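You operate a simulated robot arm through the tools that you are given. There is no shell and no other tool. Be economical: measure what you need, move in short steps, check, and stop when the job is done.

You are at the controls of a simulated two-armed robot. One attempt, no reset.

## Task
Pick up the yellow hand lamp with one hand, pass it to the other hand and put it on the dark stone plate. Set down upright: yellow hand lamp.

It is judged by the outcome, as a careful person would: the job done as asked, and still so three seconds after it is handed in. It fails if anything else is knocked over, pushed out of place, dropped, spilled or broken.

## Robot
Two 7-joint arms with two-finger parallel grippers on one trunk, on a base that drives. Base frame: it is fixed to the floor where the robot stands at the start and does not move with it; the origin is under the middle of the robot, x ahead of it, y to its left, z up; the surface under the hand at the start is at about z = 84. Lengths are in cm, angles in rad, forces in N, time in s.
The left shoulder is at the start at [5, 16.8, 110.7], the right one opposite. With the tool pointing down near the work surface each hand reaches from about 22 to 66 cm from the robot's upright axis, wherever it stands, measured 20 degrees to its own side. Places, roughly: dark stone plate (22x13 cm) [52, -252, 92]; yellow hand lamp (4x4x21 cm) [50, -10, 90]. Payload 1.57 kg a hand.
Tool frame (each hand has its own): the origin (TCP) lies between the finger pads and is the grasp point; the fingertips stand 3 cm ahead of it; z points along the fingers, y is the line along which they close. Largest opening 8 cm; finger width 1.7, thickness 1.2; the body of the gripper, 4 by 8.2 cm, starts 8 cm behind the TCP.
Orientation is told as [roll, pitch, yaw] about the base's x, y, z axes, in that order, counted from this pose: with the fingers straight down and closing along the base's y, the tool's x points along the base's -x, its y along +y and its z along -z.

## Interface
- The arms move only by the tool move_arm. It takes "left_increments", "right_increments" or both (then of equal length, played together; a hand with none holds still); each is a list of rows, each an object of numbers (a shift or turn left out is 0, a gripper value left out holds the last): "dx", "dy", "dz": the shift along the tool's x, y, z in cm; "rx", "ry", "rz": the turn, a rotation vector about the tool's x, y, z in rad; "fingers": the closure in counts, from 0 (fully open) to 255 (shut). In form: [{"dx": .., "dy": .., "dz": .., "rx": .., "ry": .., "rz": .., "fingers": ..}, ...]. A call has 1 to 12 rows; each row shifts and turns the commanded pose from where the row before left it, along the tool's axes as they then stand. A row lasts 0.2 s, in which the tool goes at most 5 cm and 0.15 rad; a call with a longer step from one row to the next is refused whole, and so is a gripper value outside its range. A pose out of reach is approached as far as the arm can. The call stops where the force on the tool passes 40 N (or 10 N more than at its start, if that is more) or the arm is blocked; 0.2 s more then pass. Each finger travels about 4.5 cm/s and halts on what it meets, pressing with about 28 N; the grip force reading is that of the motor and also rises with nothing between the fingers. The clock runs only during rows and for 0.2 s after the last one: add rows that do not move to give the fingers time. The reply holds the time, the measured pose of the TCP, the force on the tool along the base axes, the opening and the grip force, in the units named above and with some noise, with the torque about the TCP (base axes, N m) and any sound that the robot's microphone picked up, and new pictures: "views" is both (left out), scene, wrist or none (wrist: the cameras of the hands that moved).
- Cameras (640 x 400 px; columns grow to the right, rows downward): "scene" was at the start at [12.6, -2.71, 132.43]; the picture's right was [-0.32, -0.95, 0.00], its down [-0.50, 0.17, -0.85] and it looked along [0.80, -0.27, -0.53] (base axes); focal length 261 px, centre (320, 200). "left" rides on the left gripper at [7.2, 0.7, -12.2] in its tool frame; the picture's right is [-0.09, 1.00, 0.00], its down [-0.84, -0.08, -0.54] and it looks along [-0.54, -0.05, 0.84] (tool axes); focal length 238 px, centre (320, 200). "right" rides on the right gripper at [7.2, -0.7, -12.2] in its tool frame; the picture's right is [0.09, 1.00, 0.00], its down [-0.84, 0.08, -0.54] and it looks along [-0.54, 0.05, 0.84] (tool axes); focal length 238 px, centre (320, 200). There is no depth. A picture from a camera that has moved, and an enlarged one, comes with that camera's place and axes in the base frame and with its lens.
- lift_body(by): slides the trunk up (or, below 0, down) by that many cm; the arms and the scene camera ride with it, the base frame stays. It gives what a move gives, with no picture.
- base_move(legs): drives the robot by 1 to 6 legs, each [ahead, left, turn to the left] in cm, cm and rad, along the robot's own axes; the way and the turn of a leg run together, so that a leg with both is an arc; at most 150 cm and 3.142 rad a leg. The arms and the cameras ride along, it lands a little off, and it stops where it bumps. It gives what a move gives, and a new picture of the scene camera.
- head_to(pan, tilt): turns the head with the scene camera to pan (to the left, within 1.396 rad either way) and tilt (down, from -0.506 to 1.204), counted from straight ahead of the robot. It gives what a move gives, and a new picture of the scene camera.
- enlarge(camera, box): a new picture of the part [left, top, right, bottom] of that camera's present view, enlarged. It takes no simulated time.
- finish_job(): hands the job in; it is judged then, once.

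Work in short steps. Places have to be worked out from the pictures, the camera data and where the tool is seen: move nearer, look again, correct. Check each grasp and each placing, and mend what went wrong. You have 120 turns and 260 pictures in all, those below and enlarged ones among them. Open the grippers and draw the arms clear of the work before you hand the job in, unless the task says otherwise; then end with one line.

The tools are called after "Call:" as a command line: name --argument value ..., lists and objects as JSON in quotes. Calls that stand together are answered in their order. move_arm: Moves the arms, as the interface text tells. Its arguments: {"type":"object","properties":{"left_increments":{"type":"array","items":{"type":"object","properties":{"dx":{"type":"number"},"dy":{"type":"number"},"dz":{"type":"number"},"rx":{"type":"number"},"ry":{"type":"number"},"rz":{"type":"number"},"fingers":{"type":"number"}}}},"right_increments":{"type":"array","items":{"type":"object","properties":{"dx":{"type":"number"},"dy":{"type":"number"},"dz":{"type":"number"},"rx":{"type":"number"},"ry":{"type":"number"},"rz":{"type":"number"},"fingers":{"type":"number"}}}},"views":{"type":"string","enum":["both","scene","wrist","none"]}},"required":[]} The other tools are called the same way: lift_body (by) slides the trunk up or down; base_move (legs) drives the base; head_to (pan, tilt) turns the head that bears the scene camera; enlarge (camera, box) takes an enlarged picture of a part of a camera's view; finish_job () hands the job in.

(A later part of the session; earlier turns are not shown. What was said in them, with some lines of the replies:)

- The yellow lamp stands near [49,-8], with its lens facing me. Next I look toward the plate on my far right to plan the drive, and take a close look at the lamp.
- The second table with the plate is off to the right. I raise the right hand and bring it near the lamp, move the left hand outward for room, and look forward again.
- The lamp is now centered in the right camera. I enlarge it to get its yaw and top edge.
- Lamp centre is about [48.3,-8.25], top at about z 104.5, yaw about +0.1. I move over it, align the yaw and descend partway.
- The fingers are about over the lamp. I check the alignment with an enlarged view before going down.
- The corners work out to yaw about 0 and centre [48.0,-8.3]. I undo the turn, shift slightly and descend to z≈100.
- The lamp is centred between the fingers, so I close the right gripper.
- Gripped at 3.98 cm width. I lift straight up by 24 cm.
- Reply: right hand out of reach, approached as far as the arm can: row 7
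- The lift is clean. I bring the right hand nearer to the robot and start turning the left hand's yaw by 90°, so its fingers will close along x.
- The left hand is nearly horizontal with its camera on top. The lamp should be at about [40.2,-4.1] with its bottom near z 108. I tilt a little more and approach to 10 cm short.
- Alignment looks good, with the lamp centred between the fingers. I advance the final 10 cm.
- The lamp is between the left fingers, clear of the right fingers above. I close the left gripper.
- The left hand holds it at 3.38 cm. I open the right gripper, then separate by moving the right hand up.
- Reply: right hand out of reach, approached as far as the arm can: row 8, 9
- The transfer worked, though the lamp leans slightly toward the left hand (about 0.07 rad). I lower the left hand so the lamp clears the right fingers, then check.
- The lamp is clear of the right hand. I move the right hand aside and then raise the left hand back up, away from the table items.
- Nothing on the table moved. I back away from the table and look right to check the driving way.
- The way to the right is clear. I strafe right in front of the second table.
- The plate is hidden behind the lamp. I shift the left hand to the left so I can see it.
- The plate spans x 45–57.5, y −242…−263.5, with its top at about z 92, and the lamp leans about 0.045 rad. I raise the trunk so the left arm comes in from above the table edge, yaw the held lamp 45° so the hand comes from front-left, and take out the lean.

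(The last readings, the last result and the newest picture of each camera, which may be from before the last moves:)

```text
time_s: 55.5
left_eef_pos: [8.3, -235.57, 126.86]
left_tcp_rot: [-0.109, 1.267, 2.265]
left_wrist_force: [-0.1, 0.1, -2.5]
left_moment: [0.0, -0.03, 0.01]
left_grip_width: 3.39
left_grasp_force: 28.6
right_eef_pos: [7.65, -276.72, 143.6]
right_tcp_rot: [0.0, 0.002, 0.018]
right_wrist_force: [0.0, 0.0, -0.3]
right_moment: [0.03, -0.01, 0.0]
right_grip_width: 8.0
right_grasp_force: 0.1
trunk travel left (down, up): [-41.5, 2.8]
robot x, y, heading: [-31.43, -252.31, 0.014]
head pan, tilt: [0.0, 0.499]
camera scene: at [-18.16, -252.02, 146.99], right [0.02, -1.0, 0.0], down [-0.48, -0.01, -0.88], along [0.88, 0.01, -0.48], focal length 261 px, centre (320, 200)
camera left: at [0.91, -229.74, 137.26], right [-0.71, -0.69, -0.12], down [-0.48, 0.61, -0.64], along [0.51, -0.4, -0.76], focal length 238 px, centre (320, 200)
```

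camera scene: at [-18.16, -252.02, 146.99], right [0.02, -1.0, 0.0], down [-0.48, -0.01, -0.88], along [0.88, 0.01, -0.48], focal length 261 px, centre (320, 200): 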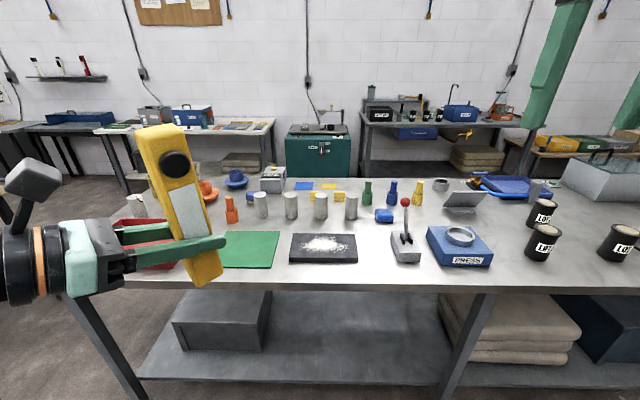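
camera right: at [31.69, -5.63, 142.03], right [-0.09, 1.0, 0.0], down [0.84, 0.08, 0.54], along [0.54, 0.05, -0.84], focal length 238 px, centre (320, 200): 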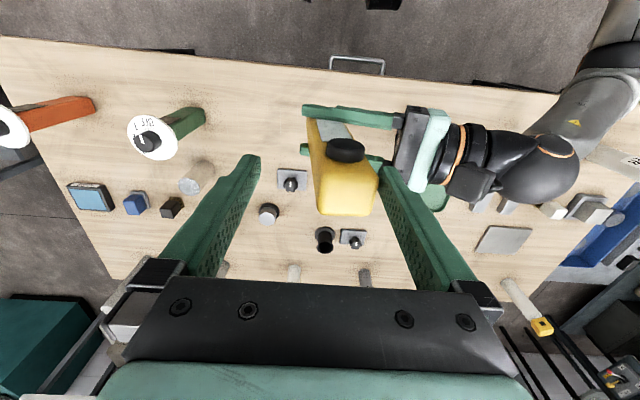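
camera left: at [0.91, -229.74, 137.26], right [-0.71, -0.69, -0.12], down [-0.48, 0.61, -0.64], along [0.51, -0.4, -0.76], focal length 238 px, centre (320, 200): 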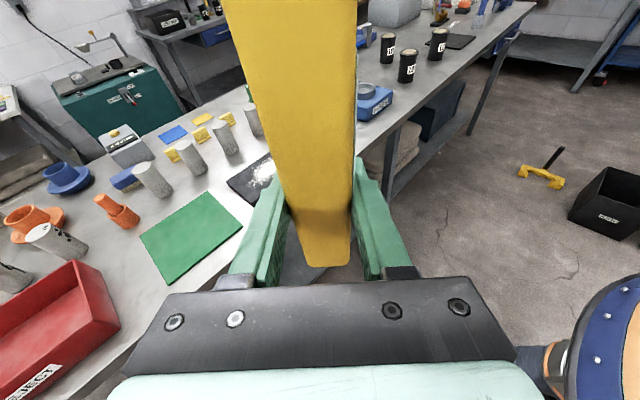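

The yaw axis was slightly off, so I apply a small correction that makes the closing axis level. Then I drive forward 29 cm, with everything held well above the table.

Call:
move_arm --left_increments '[{"rz": -0.034, "ry": -0.014}, {}]' --views "none"

Call:
base_move --legs '[[29, 0, -0.015]]'

```text
time_s: 56.1
left_eef_pos: [8.43, -235.58, 126.69]
left_tcp_rot: [0.004, 1.255, 2.381]
left_wrist_force: [-0.2, 0.5, -2.8]
left_moment: [0.0, 0.01, 0.01]
left_grip_width: 3.39
left_grasp_force: 27.9
right_eef_pos: [7.63, -276.67, 143.62]
right_tcp_rot: [0.0, 0.0, 0.018]
right_wrist_force: [-0.4, 1.0, -0.6]
right_moment: [-0.02, -0.01, 0.01]
right_grip_width: 7.99
right_grasp_force: 0.1
trunk travel left (down, up): [-41.5, 2.8]
robot x, y, heading: [-31.48, -252.8, 0.015]
head pan, tilt: [0.0, 0.499]
```

```text
time_s: 58.1
left_eef_pos: [37.35, -235.88, 126.75]
left_tcp_rot: [0.004, 1.255, 2.366]
left_wrist_force: [0.0, -0.1, -2.0]
left_moment: [0.03, 0.0, -0.02]
left_grip_width: 3.34
left_grasp_force: 28.0
right_eef_pos: [36.05, -276.94, 143.62]
right_tcp_rot: [0.001, 0.0, 0.003]
right_wrist_force: [0.3, 0.7, 0.0]
right_moment: [0.0, 0.0, -0.01]
right_grip_width: 8.0
right_grasp_force: 0.0
trunk travel left (down, up): [-41.5, 2.8]
robot x, y, heading: [-2.83, -252.02, -0.002]
head pan, tilt: [0.0, 0.499]
camera scene: at [10.65, -251.94, 146.98], right [0.0, -1.0, 0.0], down [-0.48, 0.0, -0.88], along [0.88, 0.0, -0.48], focal length 261 px, centre (320, 200)
```

scene: 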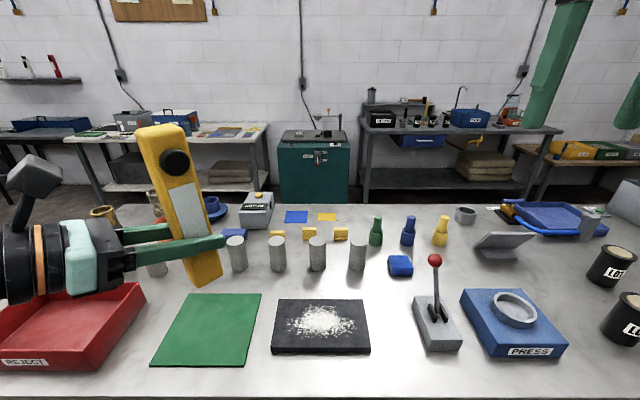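

The orientation is as intended. I move the lamp horizontally to above the plate, and enlarge the plate to refine its edges.

Call:
enlarge --camera "scene" --box '[230, 270, 410, 382]'

Call:
move_arm --left_increments '[{"dz": 3.4, "dx": 1.108, "dy": -0.396}, {"dz": 3.4, "dx": 1.108, "dy": -0.396}, {"dz": 3.4, "dx": 1.108, "dy": -0.396}, {"dz": 3.4, "dx": 1.108, "dy": -0.396}, {"dz": 3.4, "dx": 1.108, "dy": -0.396}, {}]'

```text
3.56 times, centred on (320, 326) of scene
camera zoom: at [10.65, -251.94, 146.98], right [0.0, -1.0, 0.0], down [-0.48, 0.0, -0.88], along [0.88, 0.0, -0.48], focal length 927 px, centre (320, -248)
```

zoom: 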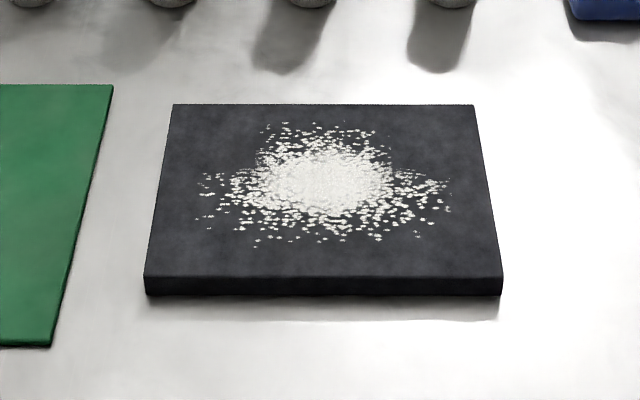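

```text
time_s: 59.5
left_eef_pos: [51.7, -246.98, 126.73]
left_tcp_rot: [-0.001, 1.255, 2.363]
left_wrist_force: [0.3, 0.3, -2.1]
left_moment: [-0.05, -0.01, 0.01]
left_grip_width: 3.36
left_grasp_force: 27.9
right_eef_pos: [36.09, -276.99, 143.66]
right_tcp_rot: [-0.001, 0.0, 0.004]
right_wrist_force: [-0.7, 0.2, -0.3]
right_moment: [-0.01, -0.03, 0.0]
right_grip_width: 8.0
right_grasp_force: 0.0
trunk travel left (down, up): [-41.5, 2.8]
robot x, y, heading: [-2.94, -252.44, 0.006]
head pan, tilt: [0.0, 0.499]
camera scene: at [10.55, -251.9, 146.99], right [0.0, -1.0, 0.0], down [-0.48, 0.0, -0.88], along [0.88, 0.0, -0.48], focal length 261 px, centre (320, 200)
camera left: at [44.51, -240.9, 137.3], right [-0.72, -0.69, -0.09], down [-0.5, 0.6, -0.63], along [0.48, -0.41, -0.77], focal length 238 px, centre (320, 200)
```

scene: 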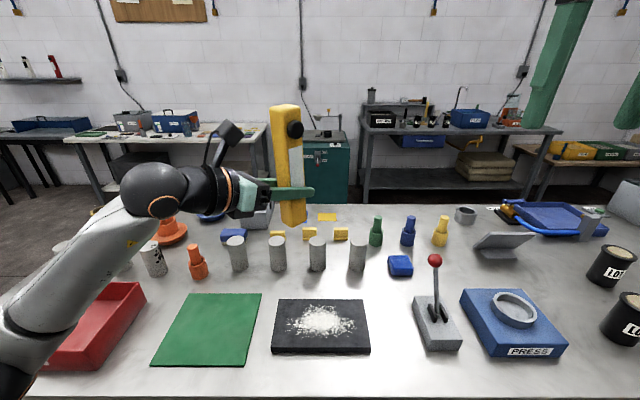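
left: 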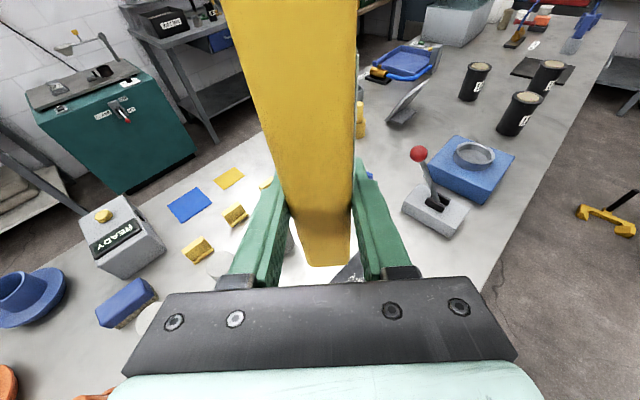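

The lamp is above the plate. I enlarge it to measure its lean accurately.

Call:
enlarge --camera "scene" --box '[210, 90, 390, 240]'

```text
2.67 times, centred on (300, 165) of scene
camera zoom: at [10.55, -251.9, 146.99], right [0.0, -1.0, 0.0], down [-0.48, 0.0, -0.88], along [0.88, 0.0, -0.48], focal length 695 px, centre (373, 293)
```

zoom: 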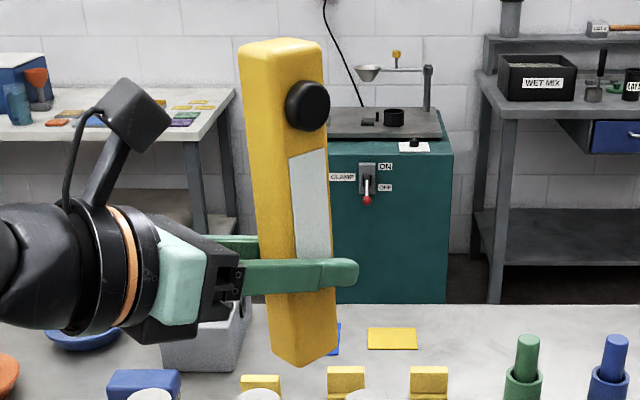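

Residual lean is 0.017 rad toward +y, so I correct it with ry −0.024. I then go about halfway down toward the clear front-left part of the plate and check that the arm clears the bin.

Call:
move_arm --left_increments '[{"ry": -0.024}, {"dz": 0.656, "dx": -3.11, "dy": 0.093}, {"dz": 0.656, "dx": -3.11, "dy": 0.093}, {"dz": 0.656, "dx": -3.11, "dy": 0.093}, {"dz": 0.656, "dx": -3.11, "dy": 0.093}, {}]'

```text
time_s: 60.9
left_eef_pos: [50.23, -246.18, 114.01]
left_tcp_rot: [0.002, 1.231, 2.364]
left_wrist_force: [-0.2, 0.6, -2.4]
left_moment: [0.01, -0.03, 0.01]
left_grip_width: 3.38
left_grasp_force: 28.4
right_eef_pos: [36.05, -277.05, 143.63]
right_tcp_rot: [0.0, -0.001, 0.004]
right_wrist_force: [-0.7, -0.1, 0.1]
right_moment: [-0.01, 0.0, 0.04]
right_grip_width: 7.99
right_grasp_force: 0.0
trunk travel left (down, up): [-41.5, 2.8]
robot x, y, heading: [-2.49, -252.1, 0.004]
head pan, tilt: [0.0, 0.499]
camera scene: at [10.59, -251.95, 146.99], right [0.0, -1.0, 0.0], down [-0.48, 0.0, -0.88], along [0.88, 0.0, -0.48], focal length 261 px, centre (320, 200)
camera left: at [43.33, -240.25, 124.94], right [-0.72, -0.69, -0.09], down [-0.51, 0.61, -0.61], along [0.47, -0.39, -0.79], focal length 238 px, centre (320, 200)
```

scene: 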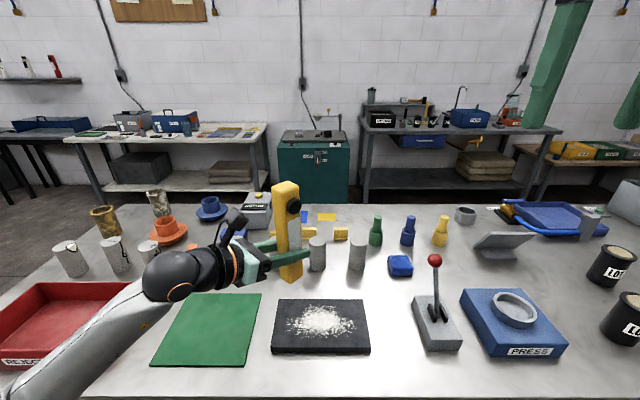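
left: 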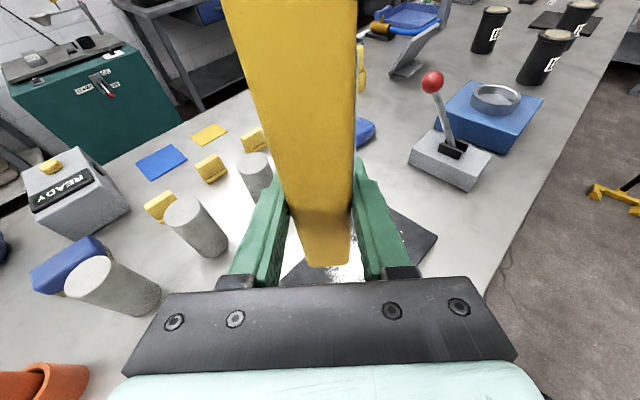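

The forearm stays behind the table edge and clear of the bin. I continue down to about 3 cm above contact.

Call:
move_arm --left_increments '[{"dz": 0.656, "dx": -3.11, "dy": 0.093}, {"dz": 0.656, "dx": -3.11, "dy": 0.093}, {"dz": 0.656, "dx": -3.11, "dy": 0.093}, {"dz": 0.6, "dx": -2.9, "dy": 0.093}, {}]'

Call:
enlarge --camera "scene" --box '[200, 220, 400, 370]'

```text
time_s: 62.1
left_eef_pos: [48.65, -245.4, 101.6]
left_tcp_rot: [0.001, 1.232, 2.364]
left_wrist_force: [0.3, 1.1, -1.8]
left_moment: [0.01, 0.02, 0.01]
left_grip_width: 3.37
left_grasp_force: 28.1
right_eef_pos: [36.19, -277.06, 143.61]
right_tcp_rot: [-0.001, 0.0, 0.002]
right_wrist_force: [0.9, -0.1, 0.5]
right_moment: [0.01, 0.02, 0.0]
right_grip_width: 8.0
right_grasp_force: 0.1
trunk travel left (down, up): [-41.5, 2.8]
robot x, y, heading: [-2.47, -252.03, 0.002]
head pan, tilt: [0.0, 0.499]
camera scene: at [10.59, -251.95, 146.99], right [0.0, -1.0, 0.0], down [-0.48, 0.0, -0.88], along [0.88, 0.0, -0.48], focal length 261 px, centre (320, 200)
camera left: at [41.7, -239.52, 112.49], right [-0.72, -0.69, -0.09], down [-0.51, 0.61, -0.61], along [0.47, -0.39, -0.79], focal length 238 px, centre (320, 200)
```

scene: 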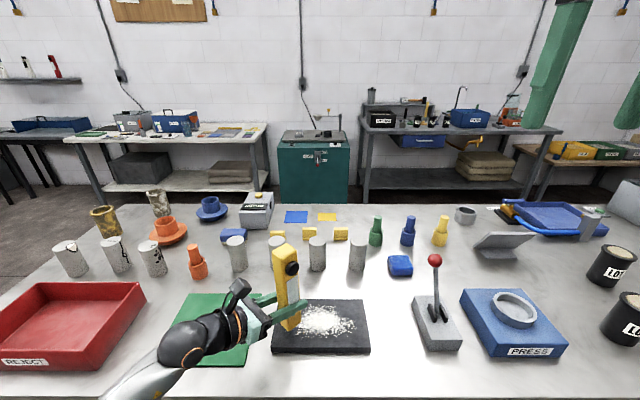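
left: 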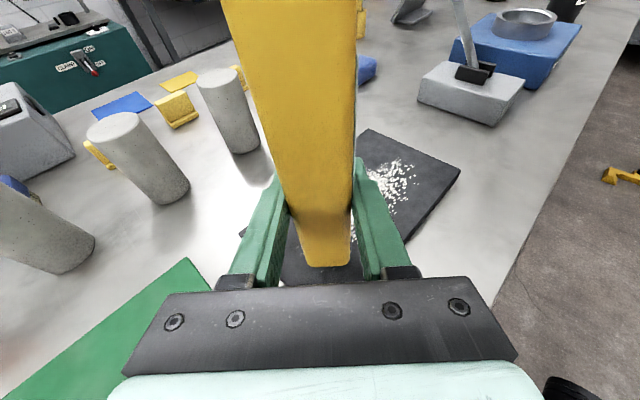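

```text
2.67 times, centred on (300, 295) of scene
camera zoom: at [10.59, -251.95, 146.99], right [0.0, -1.0, 0.0], down [-0.48, 0.0, -0.88], along [0.88, 0.0, -0.48], focal length 695 px, centre (373, -53)
```

zoom: 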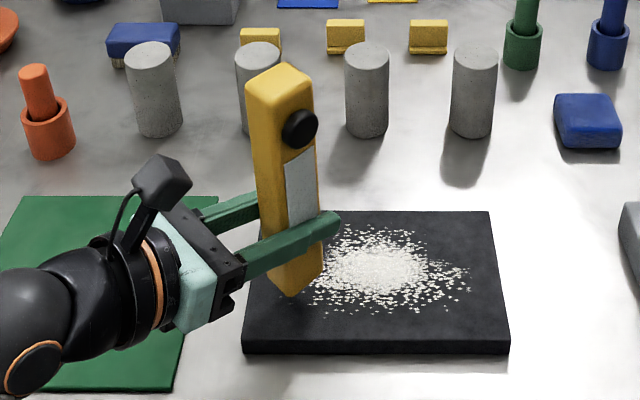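

Alignment is good. I lower 2 cm in small steps and watch the force.

Call:
move_arm --left_increments '[{"dz": 0.166, "dx": -0.47}, {"dz": 0.166, "dx": -0.47}, {"dz": 0.166, "dx": -0.47}, {"dz": 0.166, "dx": -0.47}, {}]' --views "wrist"

Call:
enlarge --camera "scene" --box '[250, 230, 370, 360]'

```text
time_s: 63.3
left_eef_pos: [48.73, -245.31, 99.75]
left_tcp_rot: [0.002, 1.231, 2.365]
left_wrist_force: [-0.8, -0.7, -2.3]
left_moment: [-0.03, -0.01, -0.01]
left_grip_width: 3.38
left_grasp_force: 28.1
right_eef_pos: [36.13, -276.99, 143.59]
right_tcp_rot: [-0.001, -0.001, 0.003]
right_wrist_force: [0.1, -0.3, 0.6]
right_moment: [0.03, 0.0, -0.01]
right_grip_width: 8.01
right_grasp_force: 0.0
trunk travel left (down, up): [-41.5, 2.8]
robot x, y, heading: [-2.75, -252.35, -0.001]
head pan, tilt: [0.0, 0.499]
camera left: at [41.77, -239.37, 110.64], right [-0.72, -0.69, -0.09], down [-0.51, 0.61, -0.61], along [0.47, -0.39, -0.79], focal length 238 px, centre (320, 200)
```

left: 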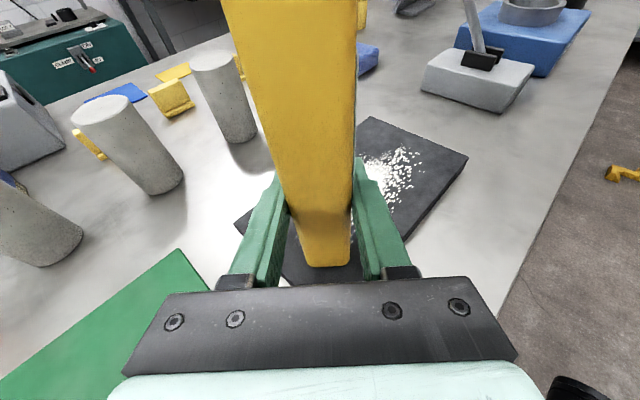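

```text
3.08 times, centred on (310, 295) of scene
camera zoom: at [10.59, -251.94, 146.99], right [0.0, -1.0, 0.0], down [-0.48, 0.0, -0.88], along [0.88, 0.0, -0.48], focal length 802 px, centre (351, -92)
```

zoom: 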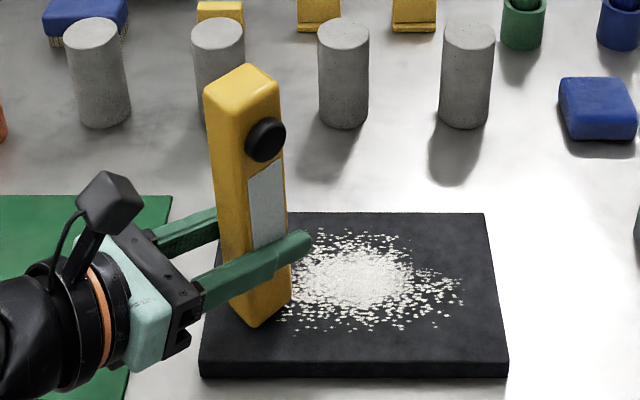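

It's still slightly above the plate and looks upright. I lower further in finer steps.

Call:
move_arm --left_increments '[{"dz": 0.1, "dx": -0.283}, {"dz": 0.1, "dx": -0.283}, {"dz": 0.1, "dx": -0.283}, {}]' --views "none"

```text
time_s: 64.3
left_eef_pos: [48.76, -245.29, 99.18]
left_tcp_rot: [-0.007, 1.238, 2.355]
left_wrist_force: [-1.8, 3.5, 12.7]
left_moment: [0.33, 0.36, -0.07]
left_grip_width: 3.39
left_grasp_force: 27.6
right_eef_pos: [36.05, -276.97, 143.81]
right_tcp_rot: [0.0, 0.0, 0.003]
right_wrist_force: [-1.1, -0.3, 0.7]
right_moment: [-0.03, -0.01, -0.01]
right_grip_width: 8.0
right_grasp_force: 0.0
trunk travel left (down, up): [-41.5, 2.8]
robot x, y, heading: [-2.64, -252.64, 0.005]
head pan, tilt: [0.0, 0.499]
```

Contact, at about 15 N. I relax the press slightly and look before releasing.

Call:
move_arm --left_increments '[{"dz": -0.06, "dx": 0.17}, {}]' --views "wrist"

Call:
enlarge --camera "scene" --box '[250, 230, 370, 360]'

```text
time_s: 64.9
left_eef_pos: [48.62, -245.37, 99.19]
left_tcp_rot: [-0.007, 1.233, 2.358]
left_wrist_force: [4.4, 1.7, 11.6]
left_moment: [0.19, -0.07, -0.07]
left_grip_width: 3.38
left_grasp_force: 28.5
right_eef_pos: [36.02, -276.99, 143.66]
right_tcp_rot: [0.0, -0.001, 0.001]
right_wrist_force: [0.5, 0.4, -0.2]
right_moment: [0.0, 0.01, 0.0]
right_grip_width: 8.0
right_grasp_force: 0.1
trunk travel left (down, up): [-41.5, 2.8]
robot x, y, heading: [-2.37, -252.44, 0.002]
head pan, tilt: [0.0, 0.499]
camera left: at [41.74, -239.4, 110.02], right [-0.72, -0.69, -0.09], down [-0.51, 0.61, -0.61], along [0.47, -0.4, -0.79], focal length 238 px, centre (320, 200)
```

left: 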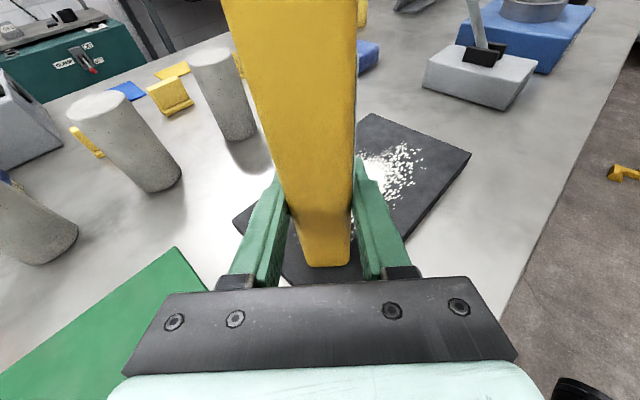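

```text
3.08 times, centred on (310, 295) of scene
camera zoom: at [10.53, -251.94, 147.0], right [0.0, -1.0, 0.0], down [-0.48, 0.0, -0.88], along [0.88, 0.0, -0.48], focal length 802 px, centre (351, -92)
```

zoom: 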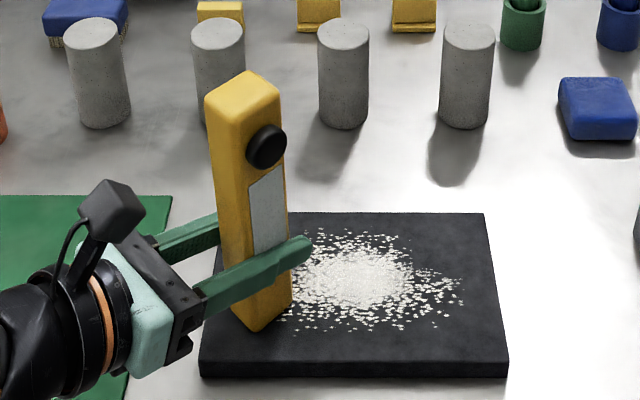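

The lamp rests on the plate upright. I open the left gripper.

Call:
move_arm --left_increments '[{"fingers": 130}, {"fingers": 110}, {"fingers": 60}, {"fingers": 0}, {}, {}, {}]' --views "wrist"

Call:
enlarge --camera "scene" --box '[250, 230, 370, 360]'

```text
time_s: 66.5
left_eef_pos: [48.57, -245.29, 99.12]
left_tcp_rot: [-0.001, 1.23, 2.366]
left_wrist_force: [-0.7, -0.7, 0.3]
left_moment: [0.01, -0.01, 0.0]
left_grip_width: 7.97
left_grasp_force: 0.1
right_eef_pos: [35.97, -277.01, 143.67]
right_tcp_rot: [0.0, 0.001, 0.003]
right_wrist_force: [0.9, 0.1, -0.9]
right_moment: [0.01, -0.01, -0.01]
right_grip_width: 8.03
right_grasp_force: 0.1
trunk travel left (down, up): [-41.5, 2.8]
robot x, y, heading: [-2.68, -252.13, 0.001]
head pan, tilt: [0.0, 0.499]
camera left: at [41.74, -239.43, 109.9], right [-0.72, -0.69, -0.09], down [-0.51, 0.61, -0.61], along [0.47, -0.39, -0.79], focal length 238 px, centre (320, 200)
```

left: 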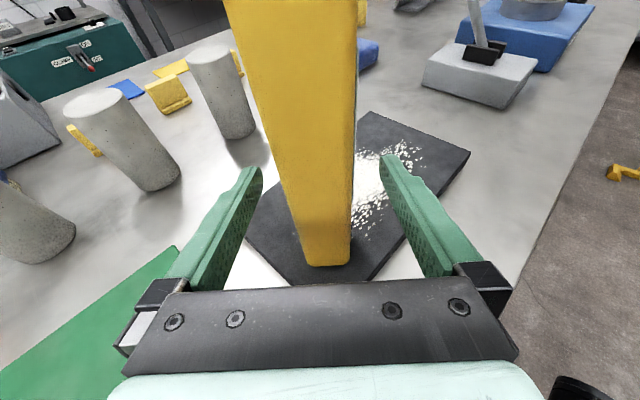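

```text
3.08 times, centred on (310, 295) of scene
camera zoom: at [10.57, -251.95, 146.99], right [0.0, -1.0, 0.0], down [-0.48, 0.0, -0.88], along [0.88, 0.0, -0.48], focal length 802 px, centre (351, -92)
```

zoom: 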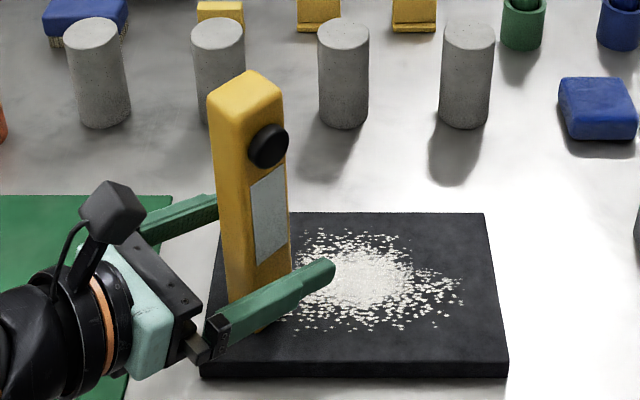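

The lamp stands free. I retract the left hand along its finger axis, away from the lamp.

Call:
move_arm --left_increments '[{"dz": -1.5}, {"dz": -2.5}, {"dz": -3}, {"dz": -3}, {"dz": -3, "dx": 2}, {"dx": 4}, {"dx": 4}, {}]' --views "scene"

```text
time_s: 68.3
left_eef_pos: [42.42, -239.21, 112.74]
left_tcp_rot: [0.002, 1.23, 2.364]
left_wrist_force: [-0.2, -0.1, -0.1]
left_moment: [0.03, 0.0, 0.01]
left_grip_width: 8.01
left_grasp_force: 0.1
right_eef_pos: [36.0, -276.9, 143.66]
right_tcp_rot: [0.0, 0.0, 0.003]
right_wrist_force: [0.4, -0.2, 0.1]
right_moment: [-0.01, 0.01, 0.0]
right_grip_width: 7.98
right_grasp_force: 0.1
trunk travel left (down, up): [-41.5, 2.8]
robot x, y, heading: [-2.68, -252.47, 0.007]
head pan, tilt: [0.0, 0.499]
camera scene: at [10.55, -251.93, 146.99], right [0.0, -1.0, 0.0], down [-0.48, 0.0, -0.88], along [0.88, 0.0, -0.48], focal length 261 px, centre (320, 200)
```

scene: 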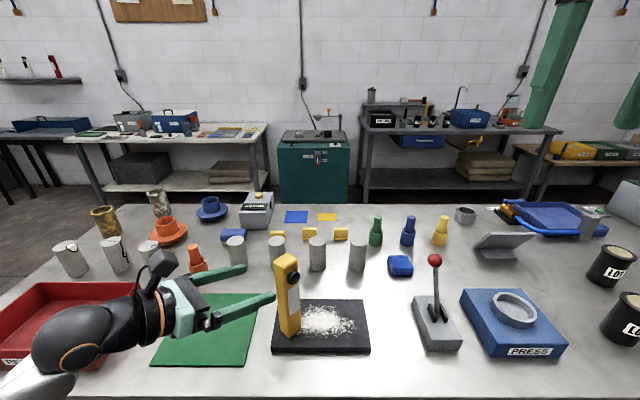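

The lamp stands upright on the plate. I back the robot away to clear the work area and take a final look.

Call:
base_move --legs '[[-25, 0, 0]]'

Call:
enlarge --camera "scene" --box '[200, 150, 420, 300]'

```text
time_s: 70.1
left_eef_pos: [17.75, -239.32, 112.66]
left_tcp_rot: [-0.002, 1.231, 2.359]
left_wrist_force: [0.3, -0.2, -0.3]
left_moment: [0.01, -0.02, 0.01]
left_grip_width: 8.01
left_grasp_force: 0.0
right_eef_pos: [11.26, -277.06, 143.68]
right_tcp_rot: [0.001, -0.001, 0.001]
right_wrist_force: [0.0, -0.8, -0.2]
right_moment: [-0.01, -0.02, 0.0]
right_grip_width: 7.98
right_grasp_force: 0.1
trunk travel left (down, up): [-41.5, 2.8]
robot x, y, heading: [-27.39, -252.27, 0.002]
head pan, tilt: [0.0, 0.499]
camera scene: at [-14.24, -252.01, 147.0], right [0.0, -1.0, 0.0], down [-0.48, 0.0, -0.88], along [0.88, 0.0, -0.48], focal length 261 px, centre (320, 200)
```

scene: 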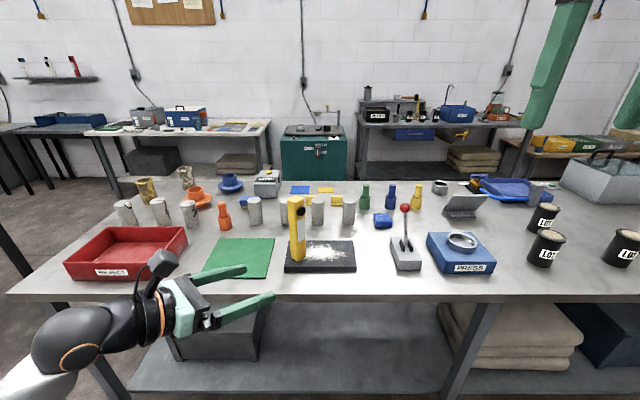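

```text
2.67 times, centred on (310, 225) of scene
camera zoom: at [-14.24, -252.01, 147.0], right [0.0, -1.0, 0.0], down [-0.48, 0.0, -0.88], along [0.88, 0.0, -0.48], focal length 695 px, centre (347, 133)
```

zoom: 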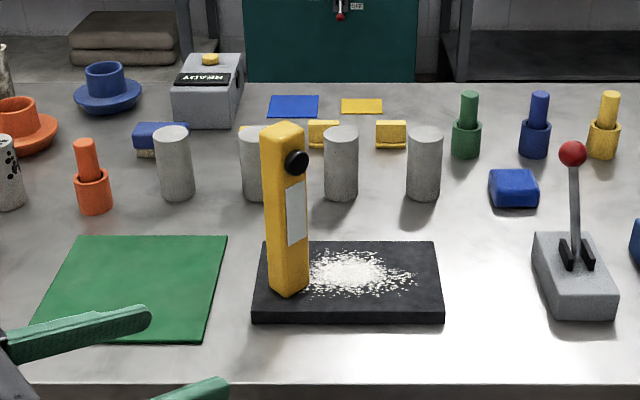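

The lamp stands upright on the plate, nothing else has been disturbed, both grippers are open and the arms are clear. I hand the job in.

Call:
finish_job

```text
The job is handed in.
```

The right hand picked up the yellow hand lamp and passed it to the left, which set it upright on the dark stone plate; the last pictures show nothing else disturbed.
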